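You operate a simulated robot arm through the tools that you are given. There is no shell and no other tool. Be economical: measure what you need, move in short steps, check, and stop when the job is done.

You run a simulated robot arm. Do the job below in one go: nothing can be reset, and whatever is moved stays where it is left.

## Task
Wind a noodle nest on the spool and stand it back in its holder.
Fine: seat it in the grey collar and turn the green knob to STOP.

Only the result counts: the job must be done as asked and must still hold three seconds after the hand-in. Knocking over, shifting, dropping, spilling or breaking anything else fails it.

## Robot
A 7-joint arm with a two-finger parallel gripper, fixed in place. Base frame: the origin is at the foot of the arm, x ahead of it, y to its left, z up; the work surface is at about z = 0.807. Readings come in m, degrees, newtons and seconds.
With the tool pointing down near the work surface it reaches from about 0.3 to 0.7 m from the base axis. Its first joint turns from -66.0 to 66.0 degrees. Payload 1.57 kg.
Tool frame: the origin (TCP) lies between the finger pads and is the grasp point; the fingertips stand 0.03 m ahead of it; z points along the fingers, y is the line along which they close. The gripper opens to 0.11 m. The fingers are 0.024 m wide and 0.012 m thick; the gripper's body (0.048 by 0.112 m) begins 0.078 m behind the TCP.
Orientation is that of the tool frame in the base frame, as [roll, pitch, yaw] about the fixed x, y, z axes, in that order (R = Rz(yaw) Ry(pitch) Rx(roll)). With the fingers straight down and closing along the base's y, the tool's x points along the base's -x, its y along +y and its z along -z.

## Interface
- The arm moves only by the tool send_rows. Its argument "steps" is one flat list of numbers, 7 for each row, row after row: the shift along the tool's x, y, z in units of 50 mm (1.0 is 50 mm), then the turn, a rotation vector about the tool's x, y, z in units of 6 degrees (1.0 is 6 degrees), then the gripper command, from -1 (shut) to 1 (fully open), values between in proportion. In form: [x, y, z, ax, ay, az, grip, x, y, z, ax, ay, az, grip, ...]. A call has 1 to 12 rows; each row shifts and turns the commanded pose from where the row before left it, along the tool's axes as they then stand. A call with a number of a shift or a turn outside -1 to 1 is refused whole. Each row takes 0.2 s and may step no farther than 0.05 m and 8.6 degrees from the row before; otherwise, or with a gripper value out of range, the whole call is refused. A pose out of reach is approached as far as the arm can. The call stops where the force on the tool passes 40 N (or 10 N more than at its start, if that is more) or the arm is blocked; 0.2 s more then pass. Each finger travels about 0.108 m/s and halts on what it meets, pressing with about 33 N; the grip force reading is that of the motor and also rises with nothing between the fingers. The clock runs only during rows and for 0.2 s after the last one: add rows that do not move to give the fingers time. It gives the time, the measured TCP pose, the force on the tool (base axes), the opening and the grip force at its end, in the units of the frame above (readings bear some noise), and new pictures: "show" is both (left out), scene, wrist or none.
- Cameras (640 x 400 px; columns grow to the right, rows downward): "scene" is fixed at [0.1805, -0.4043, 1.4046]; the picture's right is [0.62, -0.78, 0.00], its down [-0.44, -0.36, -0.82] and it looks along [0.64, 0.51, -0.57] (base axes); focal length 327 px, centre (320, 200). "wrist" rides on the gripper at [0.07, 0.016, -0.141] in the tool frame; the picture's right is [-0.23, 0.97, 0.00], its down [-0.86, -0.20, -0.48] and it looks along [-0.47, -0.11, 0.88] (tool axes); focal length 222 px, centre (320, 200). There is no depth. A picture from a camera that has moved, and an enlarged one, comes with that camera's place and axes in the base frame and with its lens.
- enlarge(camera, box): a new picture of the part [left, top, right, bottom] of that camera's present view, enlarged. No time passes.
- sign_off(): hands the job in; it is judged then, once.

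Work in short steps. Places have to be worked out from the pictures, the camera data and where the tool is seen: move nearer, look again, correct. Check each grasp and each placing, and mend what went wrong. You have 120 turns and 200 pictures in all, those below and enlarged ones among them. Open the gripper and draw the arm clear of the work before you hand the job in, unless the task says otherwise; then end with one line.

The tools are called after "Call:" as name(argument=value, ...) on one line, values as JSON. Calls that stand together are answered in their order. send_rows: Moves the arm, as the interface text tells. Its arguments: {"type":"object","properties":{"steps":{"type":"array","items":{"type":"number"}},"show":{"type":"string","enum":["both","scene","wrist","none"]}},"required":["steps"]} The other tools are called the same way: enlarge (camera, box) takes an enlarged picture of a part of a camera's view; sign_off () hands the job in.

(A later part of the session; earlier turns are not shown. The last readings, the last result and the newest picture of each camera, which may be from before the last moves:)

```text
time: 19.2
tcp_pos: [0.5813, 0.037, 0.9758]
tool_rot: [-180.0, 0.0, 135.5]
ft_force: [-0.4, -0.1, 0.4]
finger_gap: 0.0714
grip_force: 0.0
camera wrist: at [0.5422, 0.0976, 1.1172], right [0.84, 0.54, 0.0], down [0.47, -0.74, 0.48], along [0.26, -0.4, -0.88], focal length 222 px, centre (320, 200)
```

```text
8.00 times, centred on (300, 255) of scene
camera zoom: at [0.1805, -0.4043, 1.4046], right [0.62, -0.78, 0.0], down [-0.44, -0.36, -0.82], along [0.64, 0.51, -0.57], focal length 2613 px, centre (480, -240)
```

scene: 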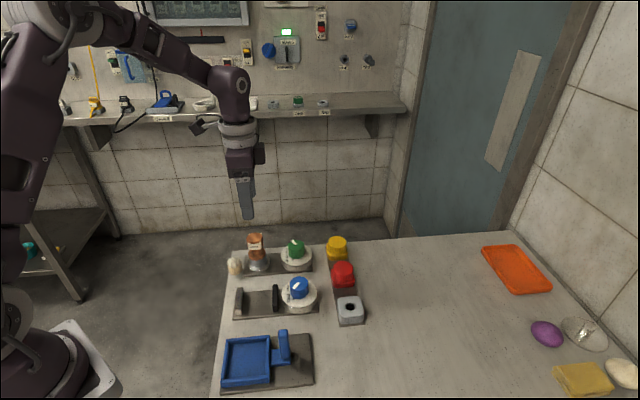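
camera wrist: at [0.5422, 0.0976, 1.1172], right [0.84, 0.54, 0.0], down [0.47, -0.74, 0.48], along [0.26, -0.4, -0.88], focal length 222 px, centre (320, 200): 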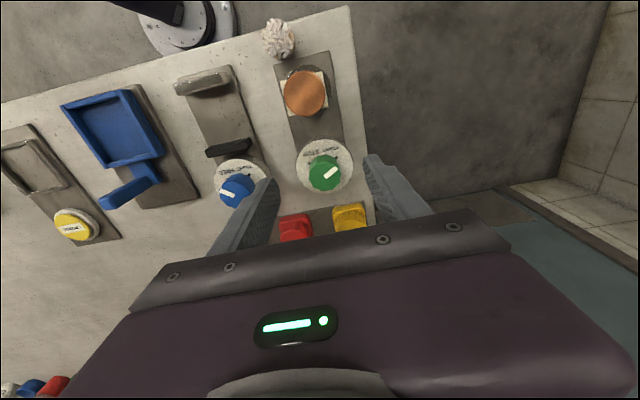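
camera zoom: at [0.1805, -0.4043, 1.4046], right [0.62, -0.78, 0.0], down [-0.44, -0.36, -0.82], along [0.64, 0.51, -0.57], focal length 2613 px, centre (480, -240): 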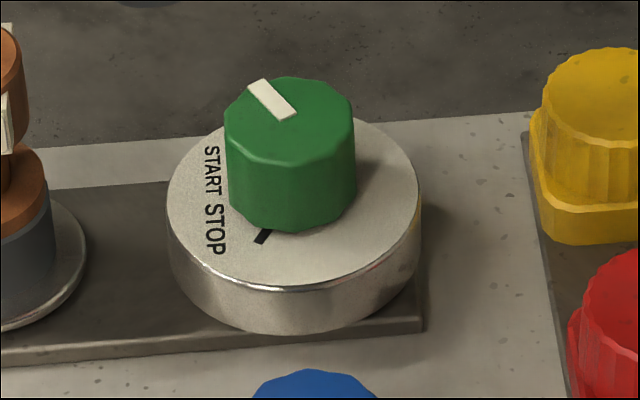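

The ticks sit about 120° apart. The pointer is at START and must turn about +120° (counter-clockwise from above). The knob axis is at about (0.6045, 0.0133), about 37 mm across with its top at z≈0.86. I move above it, turn back to yaw≈118° to leave room for the turn, and narrow the gripper.

Call:
send_rows(steps=[-0.667, -0.008, 0, 0, 0, 0, 0.1, 0, 0, 0.3, 0, 0, 0.97, 0.1, 0, 0, 0.3, 0, 0, 0.97, 0.1, 0, 0, 0.3, 0, 0, 0.97, 0.1, 0, 0, 0, 0, 0, 0, 0.1])

Call:
enlarge(camera="wrist", box=[250, 100, 400, 220])

Call:
enlarge(camera="scene", box=[230, 190, 370, 300])

```text
time: 20.4
tcp_pos: [0.6037, 0.0149, 0.931]
tool_rot: [180.0, 0.1, 118.0]
ft_force: [0.1, -0.1, 0.0]
finger_gap: 0.0603
grip_force: 0.0
camera wrist: at [0.5859, 0.0834, 1.0723], right [0.97, 0.26, 0.0], down [0.23, -0.85, 0.48], along [0.12, -0.46, -0.88], focal length 222 px, centre (320, 200)
```

scene: 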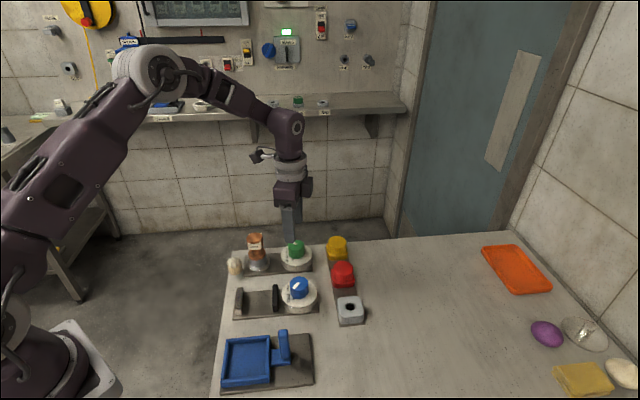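
wrist: 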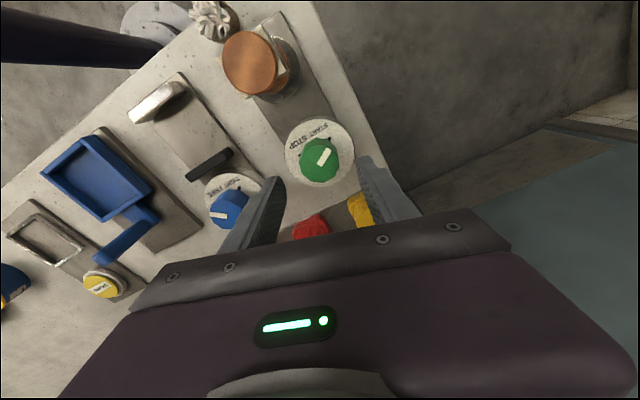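

```text
3.33 times, centred on (325, 160) of wrist
camera zoom: at [0.5859, 0.0834, 1.0723], right [0.97, 0.26, 0.0], down [0.23, -0.85, 0.48], along [0.12, -0.46, -0.88], focal length 740 px, centre (303, 333)
```

zoom: 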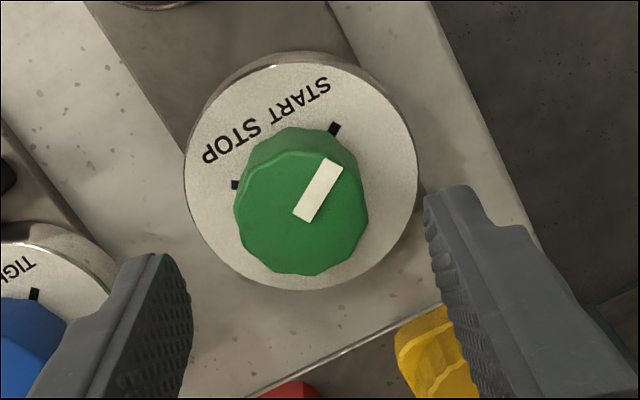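

```text
3.64 times, centred on (300, 245) of scene
camera zoom: at [0.1805, -0.4043, 1.4046], right [0.62, -0.78, 0.0], down [-0.44, -0.36, -0.82], along [0.64, 0.51, -0.57], focal length 1188 px, centre (393, 36)
```

zoom: 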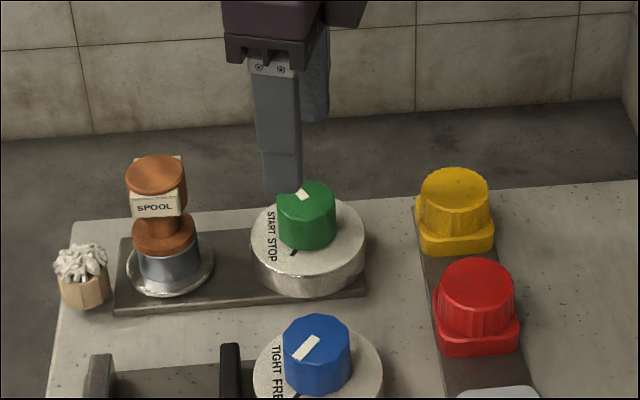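

The knob is centred between the fingers within a couple of millimetres. I descend so the fingertips stop just above the dial face, at TCP z≈0.871.

Call:
send_rows(steps=[0, 0, 0.4, 0, 0, 0, 0.1, 0, 0, 0.4, 0, 0, 0, 0.1, 0, 0, 0.35, 0, 0, 0, 0.1, 0, 0, 0, 0, 0, 0, 0.1])

Call:
enlarge(camera="scene", box=[265, 215, 335, 280])

Call:
enlarge(camera="wrist", box=[250, 100, 400, 220])

```text
time: 21.4
tcp_pos: [0.6039, 0.0144, 0.8725]
tool_rot: [180.0, 0.1, 118.1]
ft_force: [0.3, -0.5, 0.3]
finger_gap: 0.0607
grip_force: 0.1
camera wrist: at [0.5857, 0.0827, 1.0142], right [0.97, 0.26, 0.0], down [0.23, -0.85, 0.48], along [0.12, -0.46, -0.88], focal length 222 px, centre (320, 200)
```

scene: 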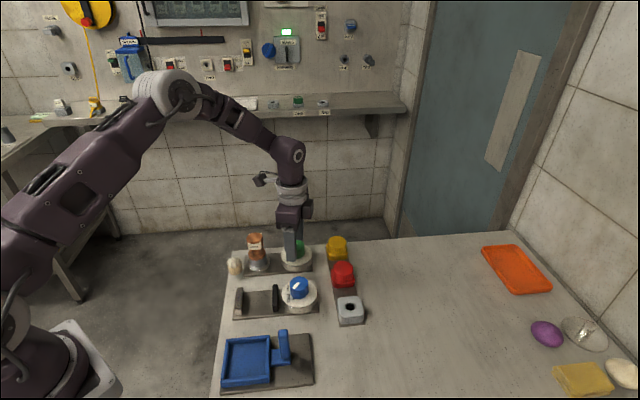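
wrist: 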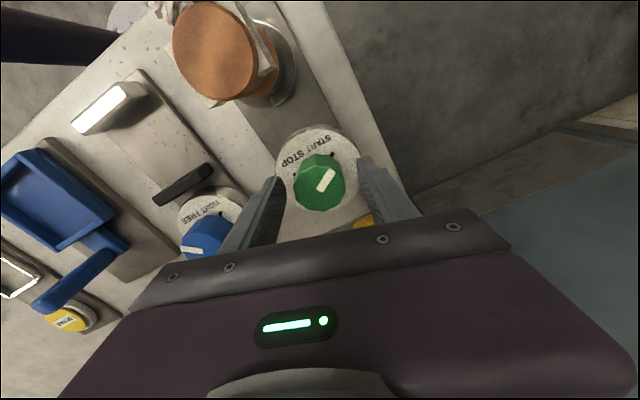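

```text
6.15 times, centred on (300, 248) of scene
camera zoom: at [0.1805, -0.4043, 1.4046], right [0.62, -0.78, 0.0], down [-0.44, -0.36, -0.82], along [0.64, 0.51, -0.57], focal length 2010 px, centre (443, -92)
```

zoom: 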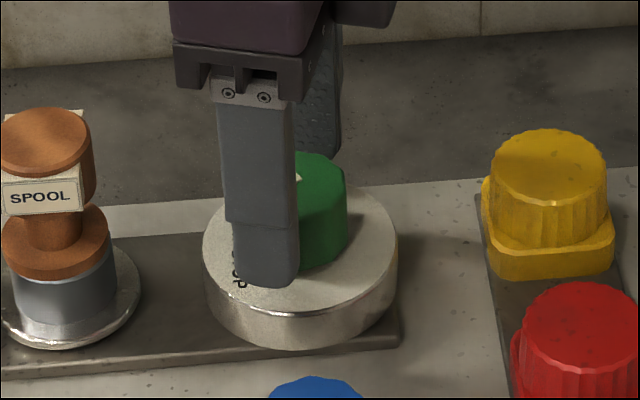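

```text
3.33 times, centred on (325, 160) of wrist
camera zoom: at [0.5857, 0.0827, 1.0142], right [0.97, 0.26, 0.0], down [0.23, -0.85, 0.48], along [0.12, -0.46, -0.88], focal length 740 px, centre (303, 333)
```

zoom: 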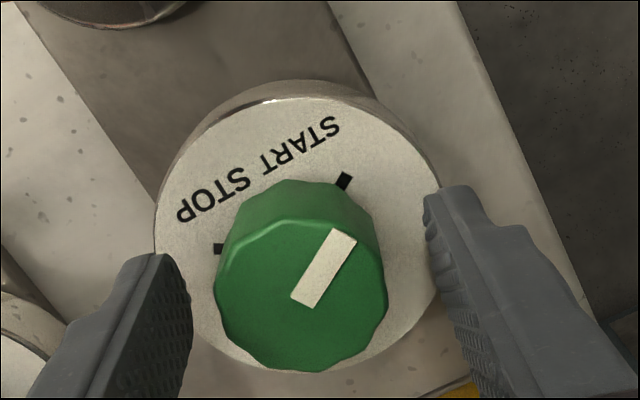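

The fingers straddle the knob, clear of the dial, and are well centred. I close on it.

Call:
send_rows(steps=[0, 0, 0, 0, 0, 0, -0.2, 0, 0, 0, 0, 0, 0, -0.5, 0, 0, 0, 0, 0, 0, -1, 0, 0, 0, 0, 0, 0, -1], show="none")

Call:
enlarge(camera="wrist", box=[250, 100, 400, 220])

```text
time: 22.4
tcp_pos: [0.6036, 0.0131, 0.8731]
tool_rot: [-179.9, -0.1, 117.9]
ft_force: [-11.5, -4.7, 0.3]
finger_gap: 0.0395
grip_force: 44.3
```

```text
3.33 times, centred on (325, 160) of wrist
camera zoom: at [0.5852, 0.0823, 1.0143], right [0.97, 0.26, 0.0], down [0.23, -0.85, 0.48], along [0.12, -0.46, -0.88], focal length 740 px, centre (303, 333)
```

zoom: 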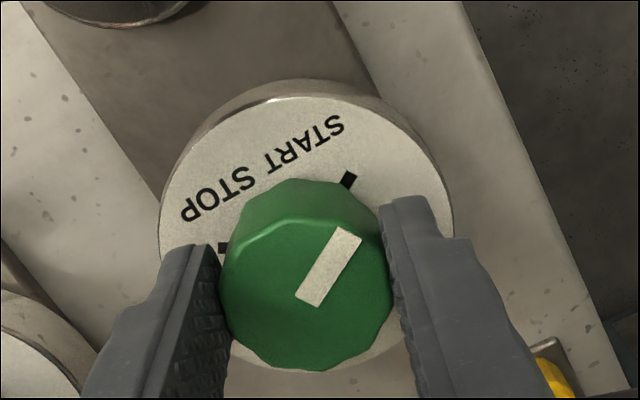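

The grip holds, but a 12 N side force shows I am about 1 mm off along the closing line. I shift that way and reread.

Call:
send_rows(steps=[0, -0.02, 0, 0, 0, 0, -1, 0, 0, 0, 0, 0, 0, -1], show="none")

```text
time: 23.0
tcp_pos: [0.6028, 0.0136, 0.8724]
tool_rot: [179.9, 0.0, 118.2]
ft_force: [-5.4, -4.7, -0.8]
finger_gap: 0.0395
grip_force: 44.0
```

The side force has dropped. I trim another 0.6 mm and start turning counter-clockwise by 36°.

Call:
send_rows(steps=[0, -0.012, 0, 0, 0, 0, -1, 0, 0, 0, 0, 0, -1, -1, 0, 0, 0, 0, 0, -1, -1, 0, 0, 0, 0, 0, -1, -1, 0, 0, 0, 0, 0, -1, -1, 0, 0, 0, 0, 0, -1, -1, 0, 0, 0, 0, 0, -1, -1, 0, 0, 0, 0, 0, 0, -1], show="none")

Call:
enlarge(camera="wrist", box=[250, 100, 400, 220])

```text
time: 24.8
tcp_pos: [0.603, 0.0105, 0.8737]
tool_rot: [-179.9, 0.0, 154.1]
ft_force: [-10.3, -11.2, 2.0]
finger_gap: 0.0394
grip_force: 44.4
```

```text
3.33 times, centred on (325, 160) of wrist
camera zoom: at [0.5465, 0.057, 1.0145], right [0.63, 0.78, 0.0], down [0.68, -0.55, 0.48], along [0.37, -0.3, -0.88], focal length 740 px, centre (303, 333)
```

zoom: 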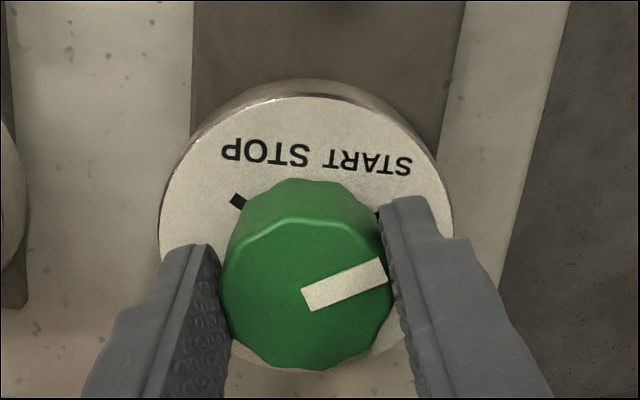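

The gripper turned 36° but the pointer stayed at START, so the fingers slipped round the knob or it is blocked this way. I turn back in small steps, watching the opening, to see how it behaves.

Call:
send_rows(steps=[0, 0, 0, 0, 0, 1, -1, 0, 0, 0, 0, 0, 1, -1, 0, 0, 0, 0, 0, 0.5, -1, 0, 0, 0, 0, 0, 0, -1], show="none")

Call:
enlarge(camera="wrist", box=[250, 100, 400, 220])

```text
time: 25.8
tcp_pos: [0.6019, 0.012, 0.873]
tool_rot: [-179.9, 0.1, 138.9]
ft_force: [-8.0, -4.8, 6.9]
finger_gap: 0.0392
grip_force: 45.1
```

```text
3.33 times, centred on (325, 160) of wrist
camera zoom: at [0.5604, 0.0704, 1.0145], right [0.81, 0.59, 0.0], down [0.51, -0.71, 0.48], along [0.28, -0.39, -0.88], focal length 740 px, centre (303, 333)
```

zoom: 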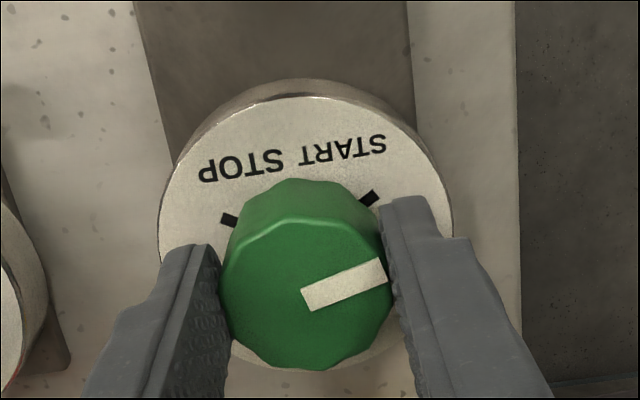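

Turning clockwise, the knob did follow the fingers, about 15° past START. I now turn counter-clockwise 15° to see whether it follows or slips.

Call:
send_rows(steps=[0, 0, 0, 0, 0, -1, -1, 0, 0, 0, 0, 0, -1, -1, 0, 0, 0, 0, 0, -0.5, -1, 0, 0, 0, 0, 0, 0, -1], show="none")

Call:
enlarge(camera="wrist", box=[250, 100, 400, 220])

```text
time: 26.8
tcp_pos: [0.6013, 0.0119, 0.8727]
tool_rot: [180.0, 0.0, 154.1]
ft_force: [-5.3, -10.5, -4.3]
finger_gap: 0.0394
grip_force: 44.5
```

```text
3.33 times, centred on (325, 160) of wrist
camera zoom: at [0.5464, 0.0569, 1.0145], right [0.63, 0.78, 0.0], down [0.68, -0.55, 0.48], along [0.37, -0.3, -0.88], focal length 740 px, centre (303, 333)
```

zoom: 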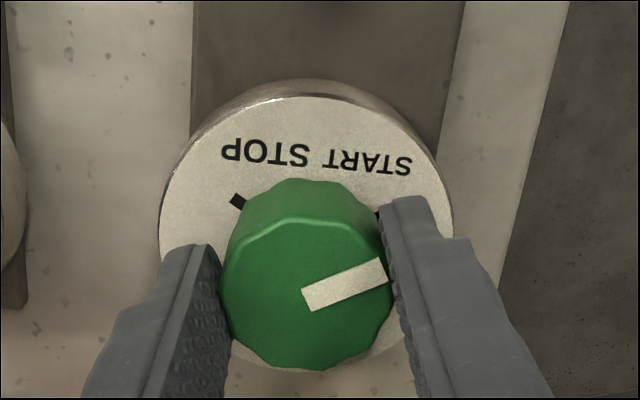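

It follows in both directions here. I test again whether going counter-clockwise past START is blocked, by turning 12° more.

Call:
send_rows(steps=[0, 0, 0, 0, 0, -1, -1, 0, 0, 0, 0, 0, -1, -1, 0, 0, 0, 0, 0, 0, -1], show="none")

Call:
enlarge(camera="wrist", box=[250, 100, 400, 220])

```text
time: 27.6
tcp_pos: [0.6023, 0.0118, 0.8737]
tool_rot: [-180.0, -0.1, 166.0]
ft_force: [-8.6, -12.9, -3.5]
finger_gap: 0.0394
grip_force: 44.9
```

```text
3.33 times, centred on (325, 160) of wrist
camera zoom: at [0.5379, 0.044, 1.0146], right [0.46, 0.89, 0.0], down [0.78, -0.4, 0.48], along [0.42, -0.22, -0.88], focal length 740 px, centre (303, 333)
```

zoom: 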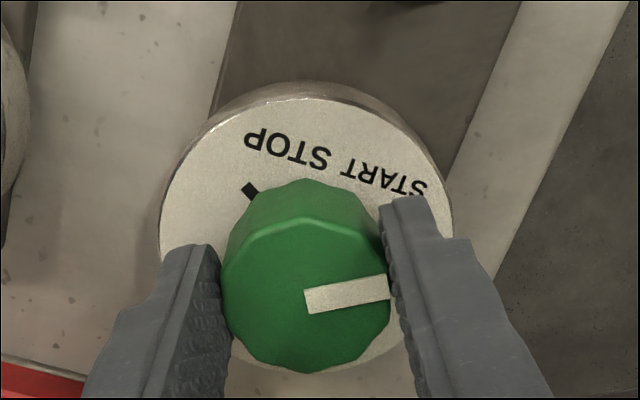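

It slipped again, so START is a hard stop counter-clockwise. The knob has to go clockwise, the long way of about 240°, to STOP. I release, rise, and rotate the tool counter-clockwise to get room for a long clockwise stroke.

Call:
send_rows(steps=[0, 0, 0, 0, 0, 0, 0, 0, 0, 0, 0, 0, 0, 0, 0, 0, -0.3, 0, 0, 0, 0, 0, 0, -0.3, 0, 0, 0, 0, 0, 0, 0, 0, 0, -1, 0, 0, 0, 0, 0, 0, -1, 0, 0, 0, 0, 0, 0, -1, 0, 0, 0, 0, 0, 0, -1, 0, 0, 0, 0, 0, 0, -1, 0, 0, 0, 0, 0, 0, -1, 0, 0, 0, 0, 0, 0, 0, 0], show="wrist")

```text
time: 30.0
tcp_pos: [0.6014, 0.0126, 0.9033]
tool_rot: [179.9, 0.1, -157.9]
ft_force: [-0.3, 0.8, 0.0]
finger_gap: 0.055
grip_force: 0.0
camera wrist: at [0.5314, 0.0009, 1.0448], right [-0.16, 0.99, 0.0], down [0.87, 0.14, 0.48], along [0.47, 0.08, -0.88], focal length 222 px, centre (320, 200)
```

wrist: 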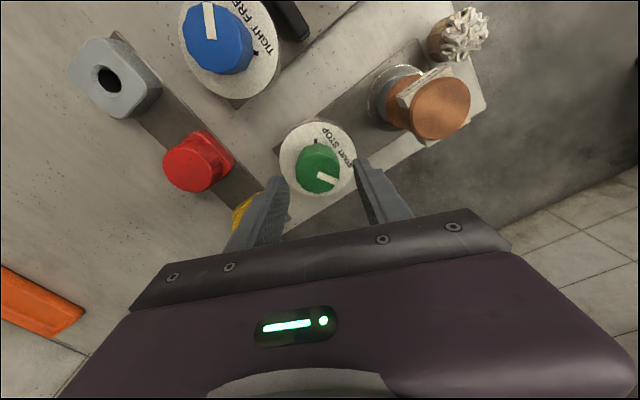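

Yaw is now 202° and rotating went smoothly. I continue another 48°.

Call:
send_rows(steps=[0, 0, 0, 0, 0, -1, 0, 0, 0, 0, 0, 0, -1, 0, 0, 0, 0, 0, 0, -1, 0, 0, 0, 0, 0, 0, -1, 0, 0, 0, 0, 0, 0, -1, 0, 0, 0, 0, 0, 0, -1, 0, 0, 0, 0, 0, 0, -1, 0, 0, 0, 0, 0, 0, -1, 0, 0, 0, 0, 0, 0, 0, 0], show="wrist")

Call:
enlarge(camera="wrist", box=[250, 100, 400, 220])

```text
time: 32.0
tcp_pos: [0.6019, 0.0131, 0.9037]
tool_rot: [-180.0, 0.0, -109.9]
ft_force: [-0.4, 0.4, 0.0]
finger_gap: 0.0551
grip_force: 0.0
camera wrist: at [0.5632, -0.0477, 1.045], right [-0.84, 0.54, 0.0], down [0.48, 0.74, 0.48], along [0.26, 0.4, -0.88], focal length 222 px, centre (320, 200)
```

wrist: 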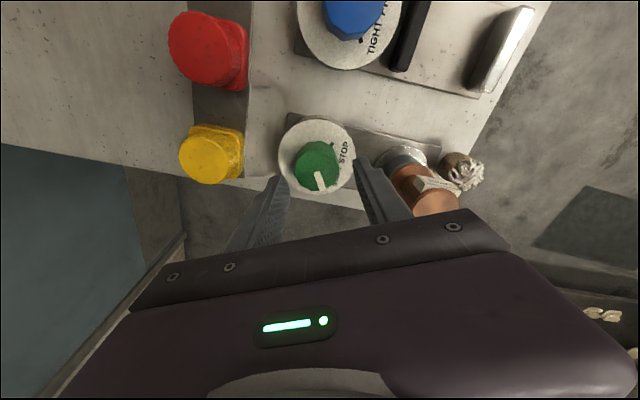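

```text
3.33 times, centred on (325, 160) of wrist
camera zoom: at [0.5632, -0.0477, 1.045], right [-0.84, 0.54, 0.0], down [0.48, 0.74, 0.48], along [0.26, 0.4, -0.88], focal length 740 px, centre (303, 333)
```

zoom: 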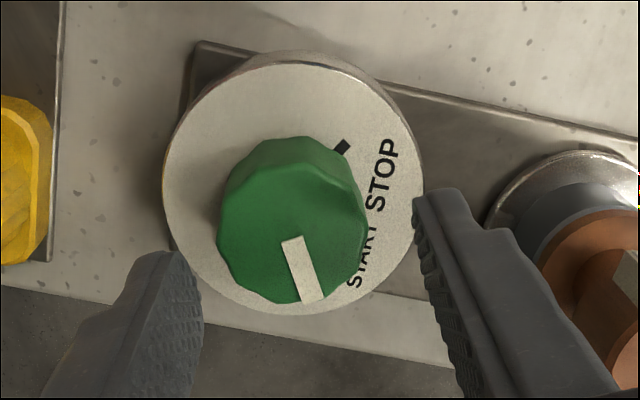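

Yaw is 250° and the pointer is still at START. Combining the two views, the knob axis is nearer (0.6046, 0.0095), so I re-centre, descend and close.

Call:
send_rows(steps=[0.042, -0.072, 0, 0, 0, 0, 0, 0, 0, 0.3, 0, 0, 0, 0, 0, 0, 0.31, 0, 0, 0, 0, 0, 0, 0, 0, 0, 0, -0.2, 0, 0, 0, 0, 0, 0, -1, 0, 0, 0, 0, 0, 0, -1, 0, 0, 0, 0, 0, 0, -1], show="none")

Call:
enlarge(camera="wrist", box=[250, 100, 400, 220])

```text
time: 33.6
tcp_pos: [0.6063, 0.0096, 0.872]
tool_rot: [180.0, 0.0, -109.9]
ft_force: [-1.8, 0.8, -4.2]
finger_gap: 0.0393
grip_force: 45.0
```

```text
3.33 times, centred on (325, 160) of wrist
camera zoom: at [0.5652, -0.0505, 1.0136], right [-0.84, 0.55, 0.0], down [0.48, 0.74, 0.48], along [0.26, 0.4, -0.88], focal length 740 px, centre (303, 333)
```

zoom: 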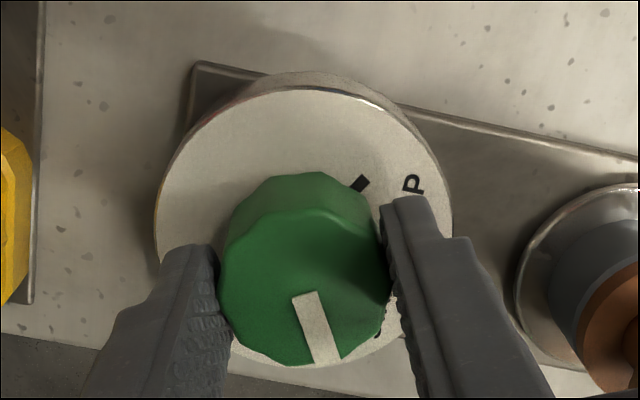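

The grip is well centred with almost no side force. I turn clockwise 36° and check.

Call:
send_rows(steps=[0, 0, 0, 0, 0, 1, -1, 0, 0, 0, 0, 0, 1, -1, 0, 0, 0, 0, 0, 1, -1, 0, 0, 0, 0, 0, 1, -1, 0, 0, 0, 0, 0, 1, -1, 0, 0, 0, 0, 0, 1, -1, 0, 0, 0, 0, 0, 0, -1], show="none")

Call:
enlarge(camera="wrist", box=[250, 100, 400, 220])

```text
time: 35.2
tcp_pos: [0.6038, 0.01, 0.8732]
tool_rot: [179.9, -0.2, -146.1]
ft_force: [-14.3, 9.1, -22.6]
finger_gap: 0.0395
grip_force: 44.4
```

```text
3.33 times, centred on (325, 160) of wrist
camera zoom: at [0.5375, -0.0157, 1.0139], right [-0.36, 0.93, 0.0], down [0.82, 0.31, 0.48], along [0.44, 0.17, -0.88], focal length 740 px, centre (303, 333)
```

zoom: 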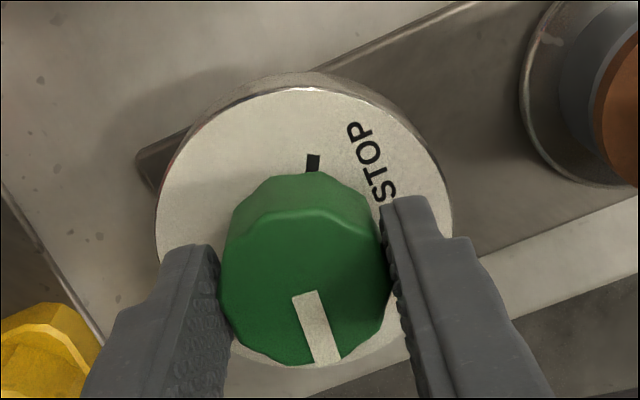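

The knob follows, now 36° clockwise of START. I relax the vertical force slightly and keep turning 48°.

Call:
send_rows(steps=[0, 0, 0.01, 0, 0, 1, -1, 0, 0, 0, 0, 0, 1, -1, 0, 0, 0, 0, 0, 1, -1, 0, 0, 0, 0, 0, 1, -1, 0, 0, 0, 0, 0, 1, -1, 0, 0, 0, 0, 0, 1, -1, 0, 0, 0, 0, 0, 1, -1, 0, 0, 0, 0, 0, 1, -1, 0, 0, 0, 0, 0, 0, -1], show="scene")

Call:
enlarge(camera="wrist", box=[250, 100, 400, 220])

```text
time: 37.2
tcp_pos: [0.6033, 0.0107, 0.8732]
tool_rot: [179.9, -0.1, 166.0]
ft_force: [-22.3, 21.9, -5.4]
finger_gap: 0.0396
grip_force: 44.6
```

scene: 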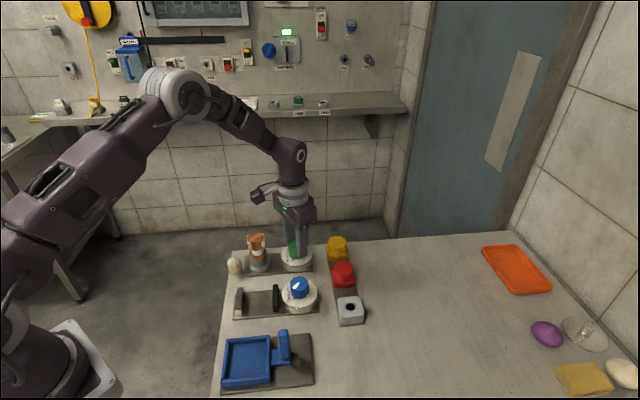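

```text
3.33 times, centred on (325, 160) of wrist
camera zoom: at [0.5407, 0.0431, 1.014], right [0.46, 0.89, 0.0], down [0.78, -0.4, 0.48], along [0.42, -0.22, -0.88], focal length 740 px, centre (303, 333)
```

zoom: 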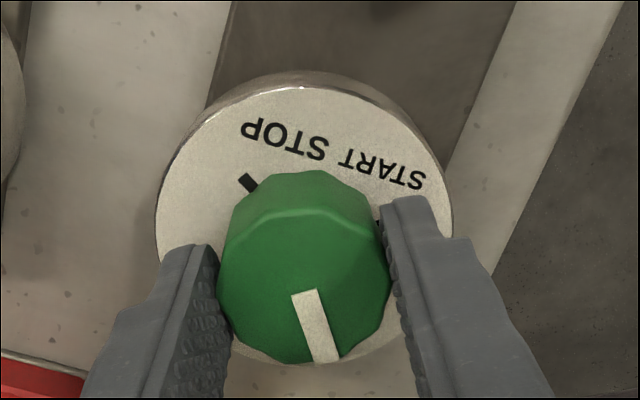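

The spool in the collar is turning and getting noodles wound on, so clockwise is right. Side force has built up, so I shift slightly with it and continue clockwise 48°.

Call:
send_rows(steps=[0.04, 0.02, 0, 0, 0, 0, -1, 0, 0, 0, 0, 0, 1, -1, 0, 0, 0, 0, 0, 1, -1, 0, 0, 0, 0, 0, 1, -1, 0, 0, 0, 0, 0, 1, -1, 0, 0, 0, 0, 0, 1, -1, 0, 0, 0, 0, 0, 1, -1, 0, 0, 0, 0, 0, 1, -1, 0, 0, 0, 0, 0, 1, -1, 0, 0, 0, 0, 0, 0, -1], show="none")

Call:
enlarge(camera="wrist", box=[250, 100, 400, 220])

```text
time: 39.4
tcp_pos: [0.6051, 0.0102, 0.8732]
tool_rot: [180.0, 0.1, 118.0]
ft_force: [14.9, 8.2, -10.5]
finger_gap: 0.0399
grip_force: 45.4
```

```text
3.33 times, centred on (325, 160) of wrist
camera zoom: at [0.5856, 0.0801, 1.0139], right [0.97, 0.26, 0.0], down [0.22, -0.85, 0.48], along [0.13, -0.46, -0.88], focal length 740 px, centre (303, 333)
```

zoom: 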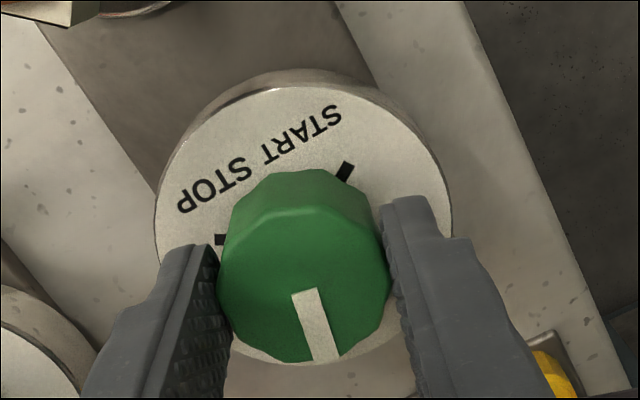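

The knob has turned 132°, with about 108° to go. I adjust for the side force and continue another 48°, if the wrist allows.

Call:
send_rows(steps=[0, 0.02, 0, 0, 0, 0, -1, 0, 0, 0, 0, 0, 1, -1, 0, 0, 0, 0, 0, 1, -1, 0, 0, 0, 0, 0, 1, -1, 0, 0, 0, 0, 0, 1, -1, 0, 0, 0, 0, 0, 1, -1, 0, 0, 0, 0, 0, 1, -1, 0, 0, 0, 0, 0, 1, -1, 0, 0, 0, 0, 0, 1, -1, 0, 0, 0, 0, 0, 0, -1])

Call:
enlarge(camera="wrist", box=[250, 100, 400, 220])

```text
time: 41.6
tcp_pos: [0.6055, 0.009, 0.8729]
tool_rot: [179.9, 0.0, 70.0]
ft_force: [15.0, -0.3, 5.1]
finger_gap: 0.0398
grip_force: 45.2
camera wrist: at [0.6436, 0.0709, 1.014], right [0.84, -0.55, 0.0], down [-0.48, -0.73, 0.48], along [-0.26, -0.4, -0.88], focal length 222 px, centre (320, 200)
```

scene: 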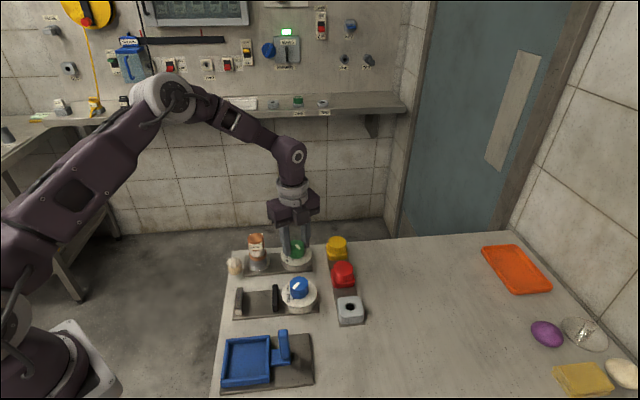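
wrist: 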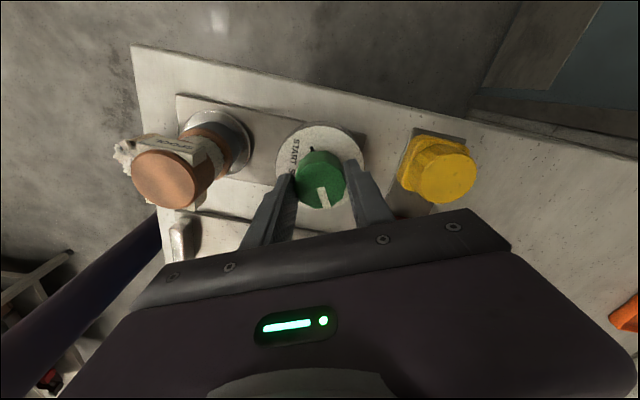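

```text
3.33 times, centred on (325, 160) of wrist
camera zoom: at [0.6436, 0.0709, 1.014], right [0.84, -0.55, 0.0], down [-0.48, -0.73, 0.48], along [-0.26, -0.4, -0.88], focal length 740 px, centre (303, 333)
```

zoom: 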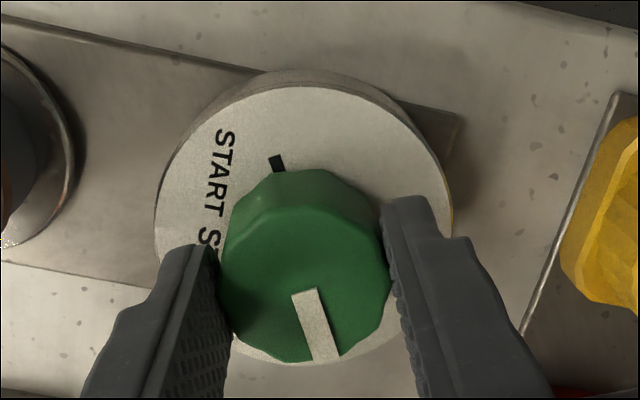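

The knob has now turned 180°, with the pointer opposite the START tick. The wrist still has travel, so I continue 42°.

Call:
send_rows(steps=[0, 0.015, 0, 0, 0, 0, -1, 0, 0, 0, 0, 0, 1, -1, 0, 0, 0, 0, 0, 1, -1, 0, 0, 0, 0, 0, 1, -1, 0, 0, 0, 0, 0, 1, -1, 0, 0, 0, 0, 0, 1, -1, 0, 0, 0, 0, 0, 1, -1, 0, 0, 0, 0, 0, 1, -1, 0, 0, 0, 0, 0, 0, -1], show="none")

Call:
enlarge(camera="wrist", box=[250, 100, 400, 220])

Call:
enlarge(camera="scene", box=[225, 200, 345, 290])

```text
time: 43.6
tcp_pos: [0.6054, 0.0107, 0.8722]
tool_rot: [180.0, -0.1, 28.0]
ft_force: [7.4, -1.4, 18.3]
finger_gap: 0.0398
grip_force: 45.1
```

```text
3.33 times, centred on (325, 160) of wrist
camera zoom: at [0.6739, 0.0289, 1.014], right [0.26, -0.97, 0.0], down [-0.85, -0.23, 0.48], along [-0.46, -0.12, -0.88], focal length 740 px, centre (303, 333)
```

zoom: 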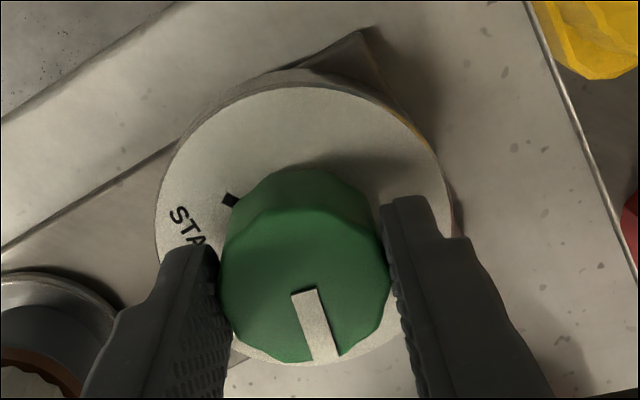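

```text
4.44 times, centred on (285, 245) of scene
camera zoom: at [0.1803, -0.4043, 1.4046], right [0.62, -0.78, 0.0], down [-0.44, -0.36, -0.82], along [0.64, 0.51, -0.57], focal length 1451 px, centre (476, 0)
```

zoom: 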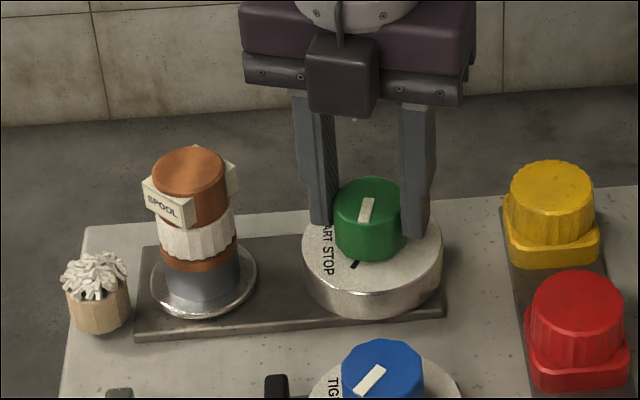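

The spool now carries a nest and the pointer is close to the STOP tick, about 18° short by my count. I turn 12° more and zoom in.

Call:
send_rows(steps=[0, 0, 0, 0, 0, 1, -1, 0, 0, 0, 0, 0, 1, -1, 0, 0, 0, 0, 0, 0, -1], show="none")

Call:
enlarge(camera="scene", box=[275, 230, 325, 275])

Call:
enlarge(camera="wrist", box=[250, 100, 400, 220])

```text
time: 44.4
tcp_pos: [0.6064, 0.0106, 0.8729]
tool_rot: [-180.0, 0.0, 16.0]
ft_force: [2.4, -4.6, 21.0]
finger_gap: 0.0395
grip_force: 44.1
```

```text
8.89 times, centred on (300, 252) of scene
camera zoom: at [0.1801, -0.4044, 1.4047], right [0.62, -0.78, 0.0], down [-0.44, -0.36, -0.82], along [0.64, 0.51, -0.57], focal length 2903 px, centre (498, -267)
```

zoom: 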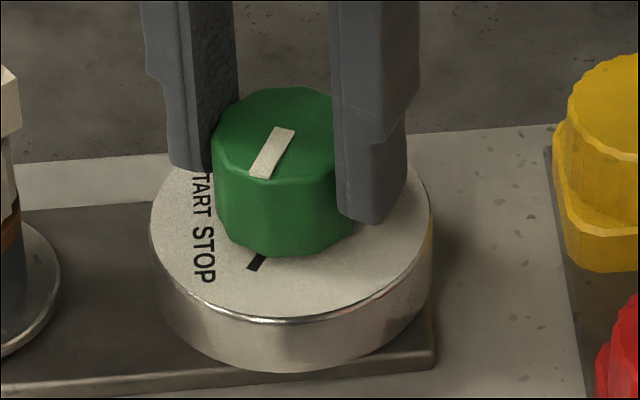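

```text
3.33 times, centred on (325, 160) of wrist
camera zoom: at [0.6763, 0.0142, 1.0139], right [0.05, -1.0, 0.0], down [-0.88, -0.04, 0.48], along [-0.48, -0.02, -0.88], focal length 740 px, centre (303, 333)
```

zoom: 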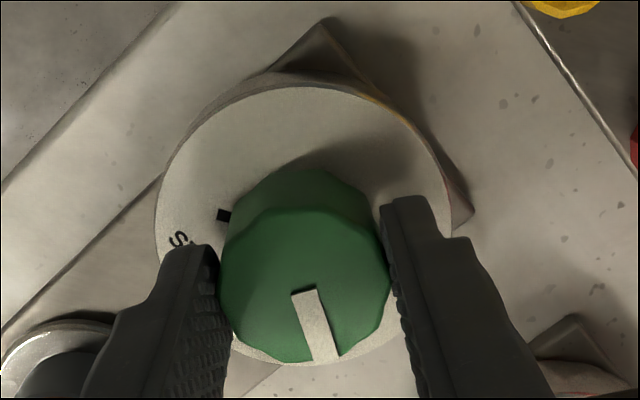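

The geometry gives START at 75° and STOP at 195° in base. The pointer is now at about 201°, so I turn the last 6° clockwise.

Call:
send_rows(steps=[0, 0, 0, 0, 0, 1, -1, 0, 0, 0, 0, 0, 0, -1, 0, 0, 0, 0, 0, 0, -1], show="none")

Call:
enlarge(camera="scene", box=[275, 230, 325, 275])

Call:
enlarge(camera="wrist", box=[250, 100, 400, 220])

```text
time: 45.2
tcp_pos: [0.6052, 0.0112, 0.8732]
tool_rot: [-179.9, 0.0, 10.1]
ft_force: [6.9, -4.0, 15.9]
finger_gap: 0.0397
grip_force: 45.0
```

```text
8.89 times, centred on (300, 252) of scene
camera zoom: at [0.1803, -0.4044, 1.4046], right [0.62, -0.78, 0.0], down [-0.44, -0.36, -0.82], along [0.64, 0.51, -0.57], focal length 2903 px, centre (498, -267)
```

zoom: 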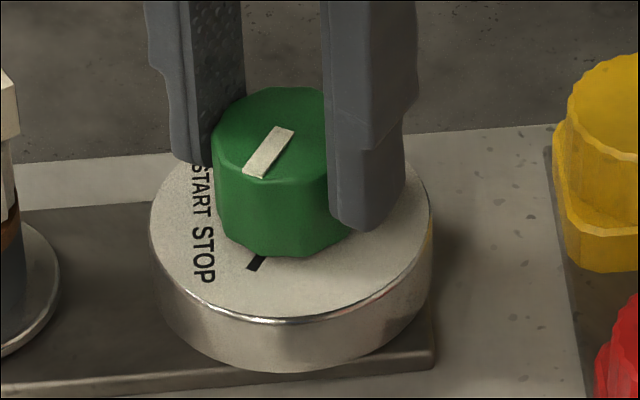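

```text
3.33 times, centred on (325, 160) of wrist
camera zoom: at [0.6763, 0.0068, 1.0139], right [-0.05, -1.0, 0.0], down [-0.88, 0.05, 0.48], along [-0.48, 0.03, -0.88], focal length 740 px, centre (303, 333)
```

zoom: 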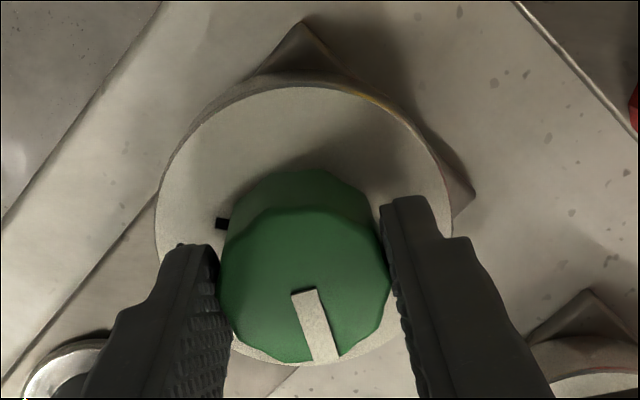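

By count the pointer is now at 195°, the STOP tick. I release, rise clear and inspect.

Call:
send_rows(steps=[0, 0, 0, 0, 0, 0, -0.2, 0, 0, 0, 0, 0, 0, 0, 0, 0, 0, 0, 0, 0, 0, 0, 0, -0.5, 0, 0, 0, 0, 0, 0, -0.9, 0, 0, 0, 0, 0, 0, -0.9, 0, 0, 0, 0, 0.8, 0, 0, 0, 0, 0, 0, 0])

Call:
enlarge(camera="scene", box=[275, 230, 325, 275])

Call:
enlarge(camera="scene", box=[225, 220, 285, 285])

```text
refused: steps must hold 7 numbers for each row
```

```text
8.89 times, centred on (300, 252) of scene
camera zoom: at [0.1803, -0.4044, 1.4046], right [0.62, -0.78, 0.0], down [-0.44, -0.36, -0.82], along [0.64, 0.51, -0.57], focal length 2903 px, centre (498, -267)
```

zoom: 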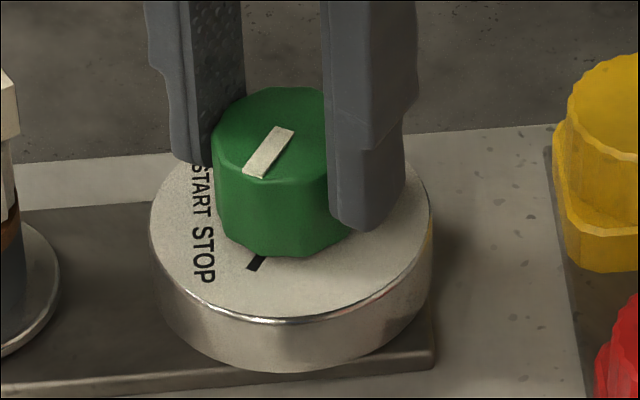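

```text
6.15 times, centred on (255, 252) of scene
camera zoom: at [0.1803, -0.4044, 1.4046], right [0.62, -0.78, 0.0], down [-0.44, -0.36, -0.82], along [0.64, 0.51, -0.57], focal length 2010 px, centre (720, -123)
```

zoom: 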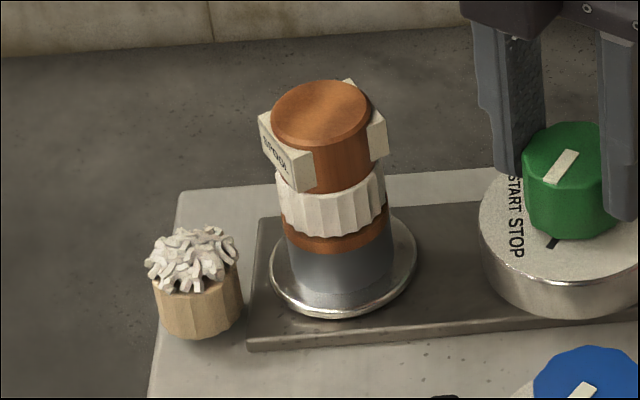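

That call was refused for its row length. I resend it properly.

Call:
send_rows(steps=[0, 0, 0, 0, 0, 0, -0.2, 0, 0, 0, 0, 0, 0, 0, 0, 0, 0, 0, 0, 0, 0, 0, 0, -0.5, 0, 0, 0, 0, 0, 0, -0.9, 0, 0, 0, 0, 0, 0, -0.9, 0, 0, 0, 0, 0.8, 0, 0, 0, 0, 0, 0, 0, 0, 0, 0, 0, 0, 0])

Call:
enlarge(camera="scene", box=[275, 230, 325, 275])

Call:
enlarge(camera="wrist", box=[250, 80, 400, 210])

```text
time: 47.0
tcp_pos: [0.6444, 0.0187, 0.9898]
tool_rot: [180.0, 0.0, 10.0]
ft_force: [0.0, -0.1, 0.7]
finger_gap: 0.0551
grip_force: 0.0
camera wrist: at [0.7167, 0.0148, 1.1313], right [-0.05, -1.0, 0.0], down [-0.88, 0.05, 0.48], along [-0.48, 0.03, -0.88], focal length 222 px, centre (320, 200)
```

scene: 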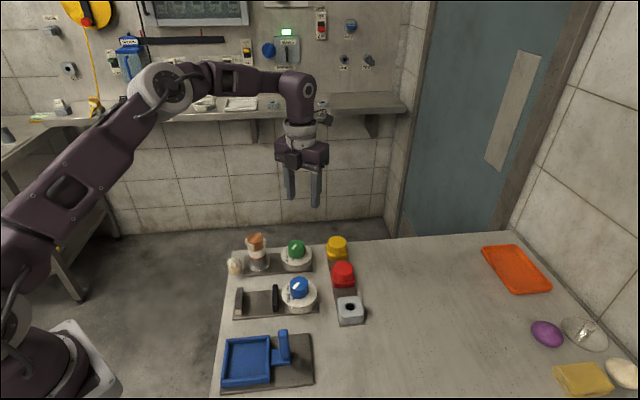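
wrist: 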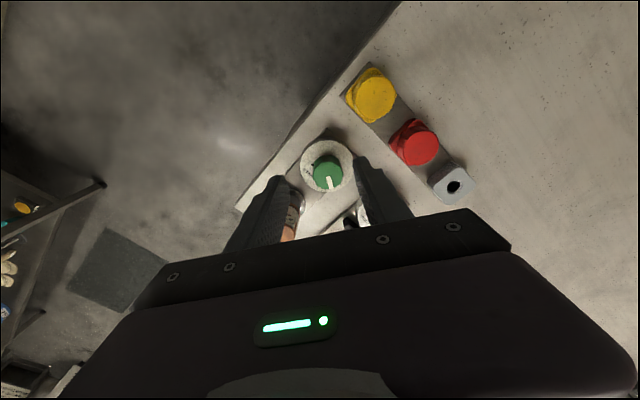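

```text
8.89 times, centred on (300, 252) of scene
camera zoom: at [0.1805, -0.4043, 1.4046], right [0.62, -0.78, 0.0], down [-0.44, -0.36, -0.82], along [0.64, 0.51, -0.57], focal length 2903 px, centre (498, -267)
```

zoom: 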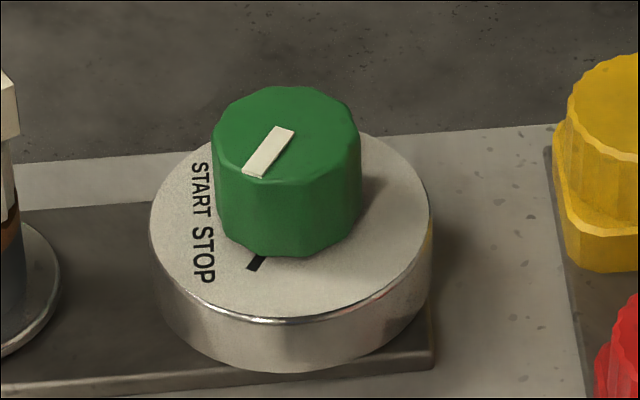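

```text
3.08 times, centred on (325, 145) of wrist
camera zoom: at [0.7167, 0.0148, 1.1313], right [-0.05, -1.0, 0.0], down [-0.88, 0.05, 0.48], along [-0.48, 0.03, -0.88], focal length 684 px, centre (305, 369)
```

zoom: 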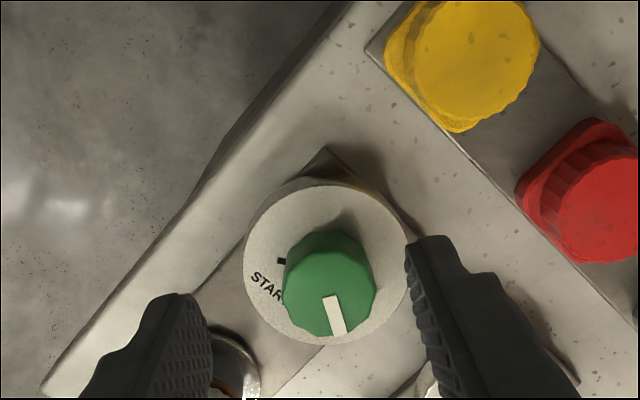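

The knob shows the pointer near the tick, but I want a top-down check. I rotate the wrist back counter-clockwise so I can view it from the label side and then regrasp the spool.

Call:
send_rows(steps=[0, 0, 0, 0, 0, -1, 0.3, 0, 0, 0, 0, 0, -1, 0.3, 0, 0, 0, 0, 0, -1, 0.3, 0, 0, 0, 0, 0, -1, 0.3, 0, 0, 0, 0, 0, -1, 0.3, 0, 0, 0, 0, 0, -1, 0.3, 0, 0, 0, 0, 0, -1, 0.3, 0, 0, 0, 0, 0, -1, 0.3, 0, 0, 0, 0, 0, -1, 0.3, 0, 0, 0, 0, 0, -1, 0.3, 0, 0, 0, 0, 0, -1, 0.3, 0, 0, 0, 0, 0, -1, 0.3], show="none")

Call:
send_rows(steps=[0, 0, 0, 0, 0, -1, 0.3, 0, 0, 0, 0, 0, -1, 0.3, 0, 0, 0, 0, 0, -1, 0.3, 0, 0, 0, 0, 0, -1, 0.3, 0, 0, 0, 0, 0, -1, 0.3, 0, 0, 0, 0, 0, -1, 0.3, 0, 0, 0, 0, 0, -1, 0.3, 0, 0, 0, 0, 0, -1, 0.3, 0, 0, 0, 0, 0, -0.9, 0.3, 0, 0, 0, 0, 0, 0, 0.3], show="none")

```text
time: 49.6
tcp_pos: [0.6438, 0.0174, 0.9883]
tool_rot: [179.9, 0.1, 82.2]
ft_force: [-0.6, 0.4, -0.3]
finger_gap: 0.0714
grip_force: 0.0
```

```text
time: 51.8
tcp_pos: [0.6442, 0.0181, 0.9882]
tool_rot: [-180.0, 0.0, 135.5]
ft_force: [-0.2, 0.3, 0.7]
finger_gap: 0.0717
grip_force: 0.1
```

I move back to the earlier viewing pose.

Call:
send_rows(steps=[0.58, -0.31, 0.12, 0, 0, 0, 0.3, 0.58, -0.31, 0.12, 0, 0, 0, 0.3, 0, 0, 0, 0, 0, 0, 0.3], show="wrist")

Call:
enlarge(camera="wrist", box=[270, 110, 370, 210])

Call:
enlarge(camera="wrist", box=[250, 50, 370, 150])

```text
time: 52.6
tcp_pos: [0.5812, 0.0352, 0.9748]
tool_rot: [-179.9, 0.0, 135.5]
ft_force: [0.6, 0.5, -0.4]
finger_gap: 0.0717
grip_force: 0.1
camera wrist: at [0.543, 0.0957, 1.116], right [0.84, 0.54, 0.0], down [0.47, -0.74, 0.48], along [0.26, -0.4, -0.88], focal length 222 px, centre (320, 200)
```

wrist: 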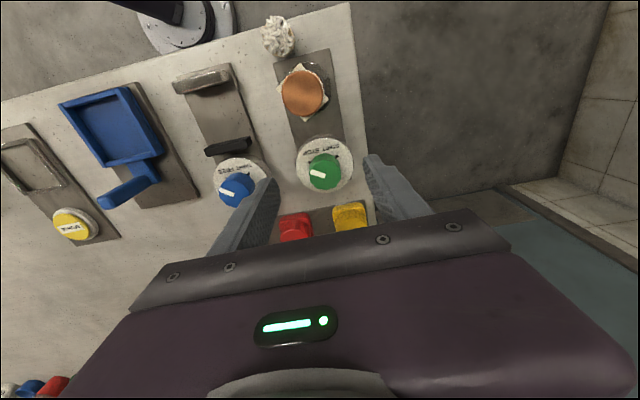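

```text
4.00 times, centred on (320, 160) of wrist
camera zoom: at [0.543, 0.0957, 1.116], right [0.84, 0.54, 0.0], down [0.47, -0.74, 0.48], along [0.26, -0.4, -0.88], focal length 888 px, centre (320, 360)
```

zoom: 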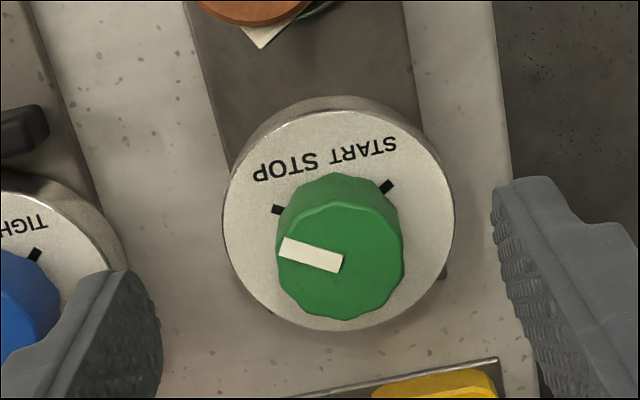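

```text
4.00 times, centred on (310, 100) of wrist
camera zoom: at [0.543, 0.0957, 1.116], right [0.84, 0.54, 0.0], down [0.47, -0.74, 0.48], along [0.26, -0.4, -0.88], focal length 888 px, centre (360, 600)
```

zoom: 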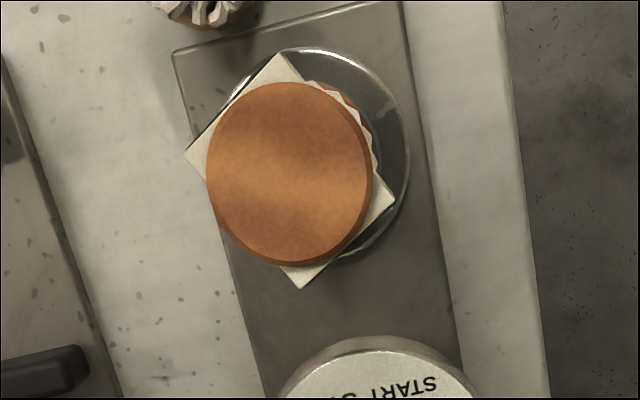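

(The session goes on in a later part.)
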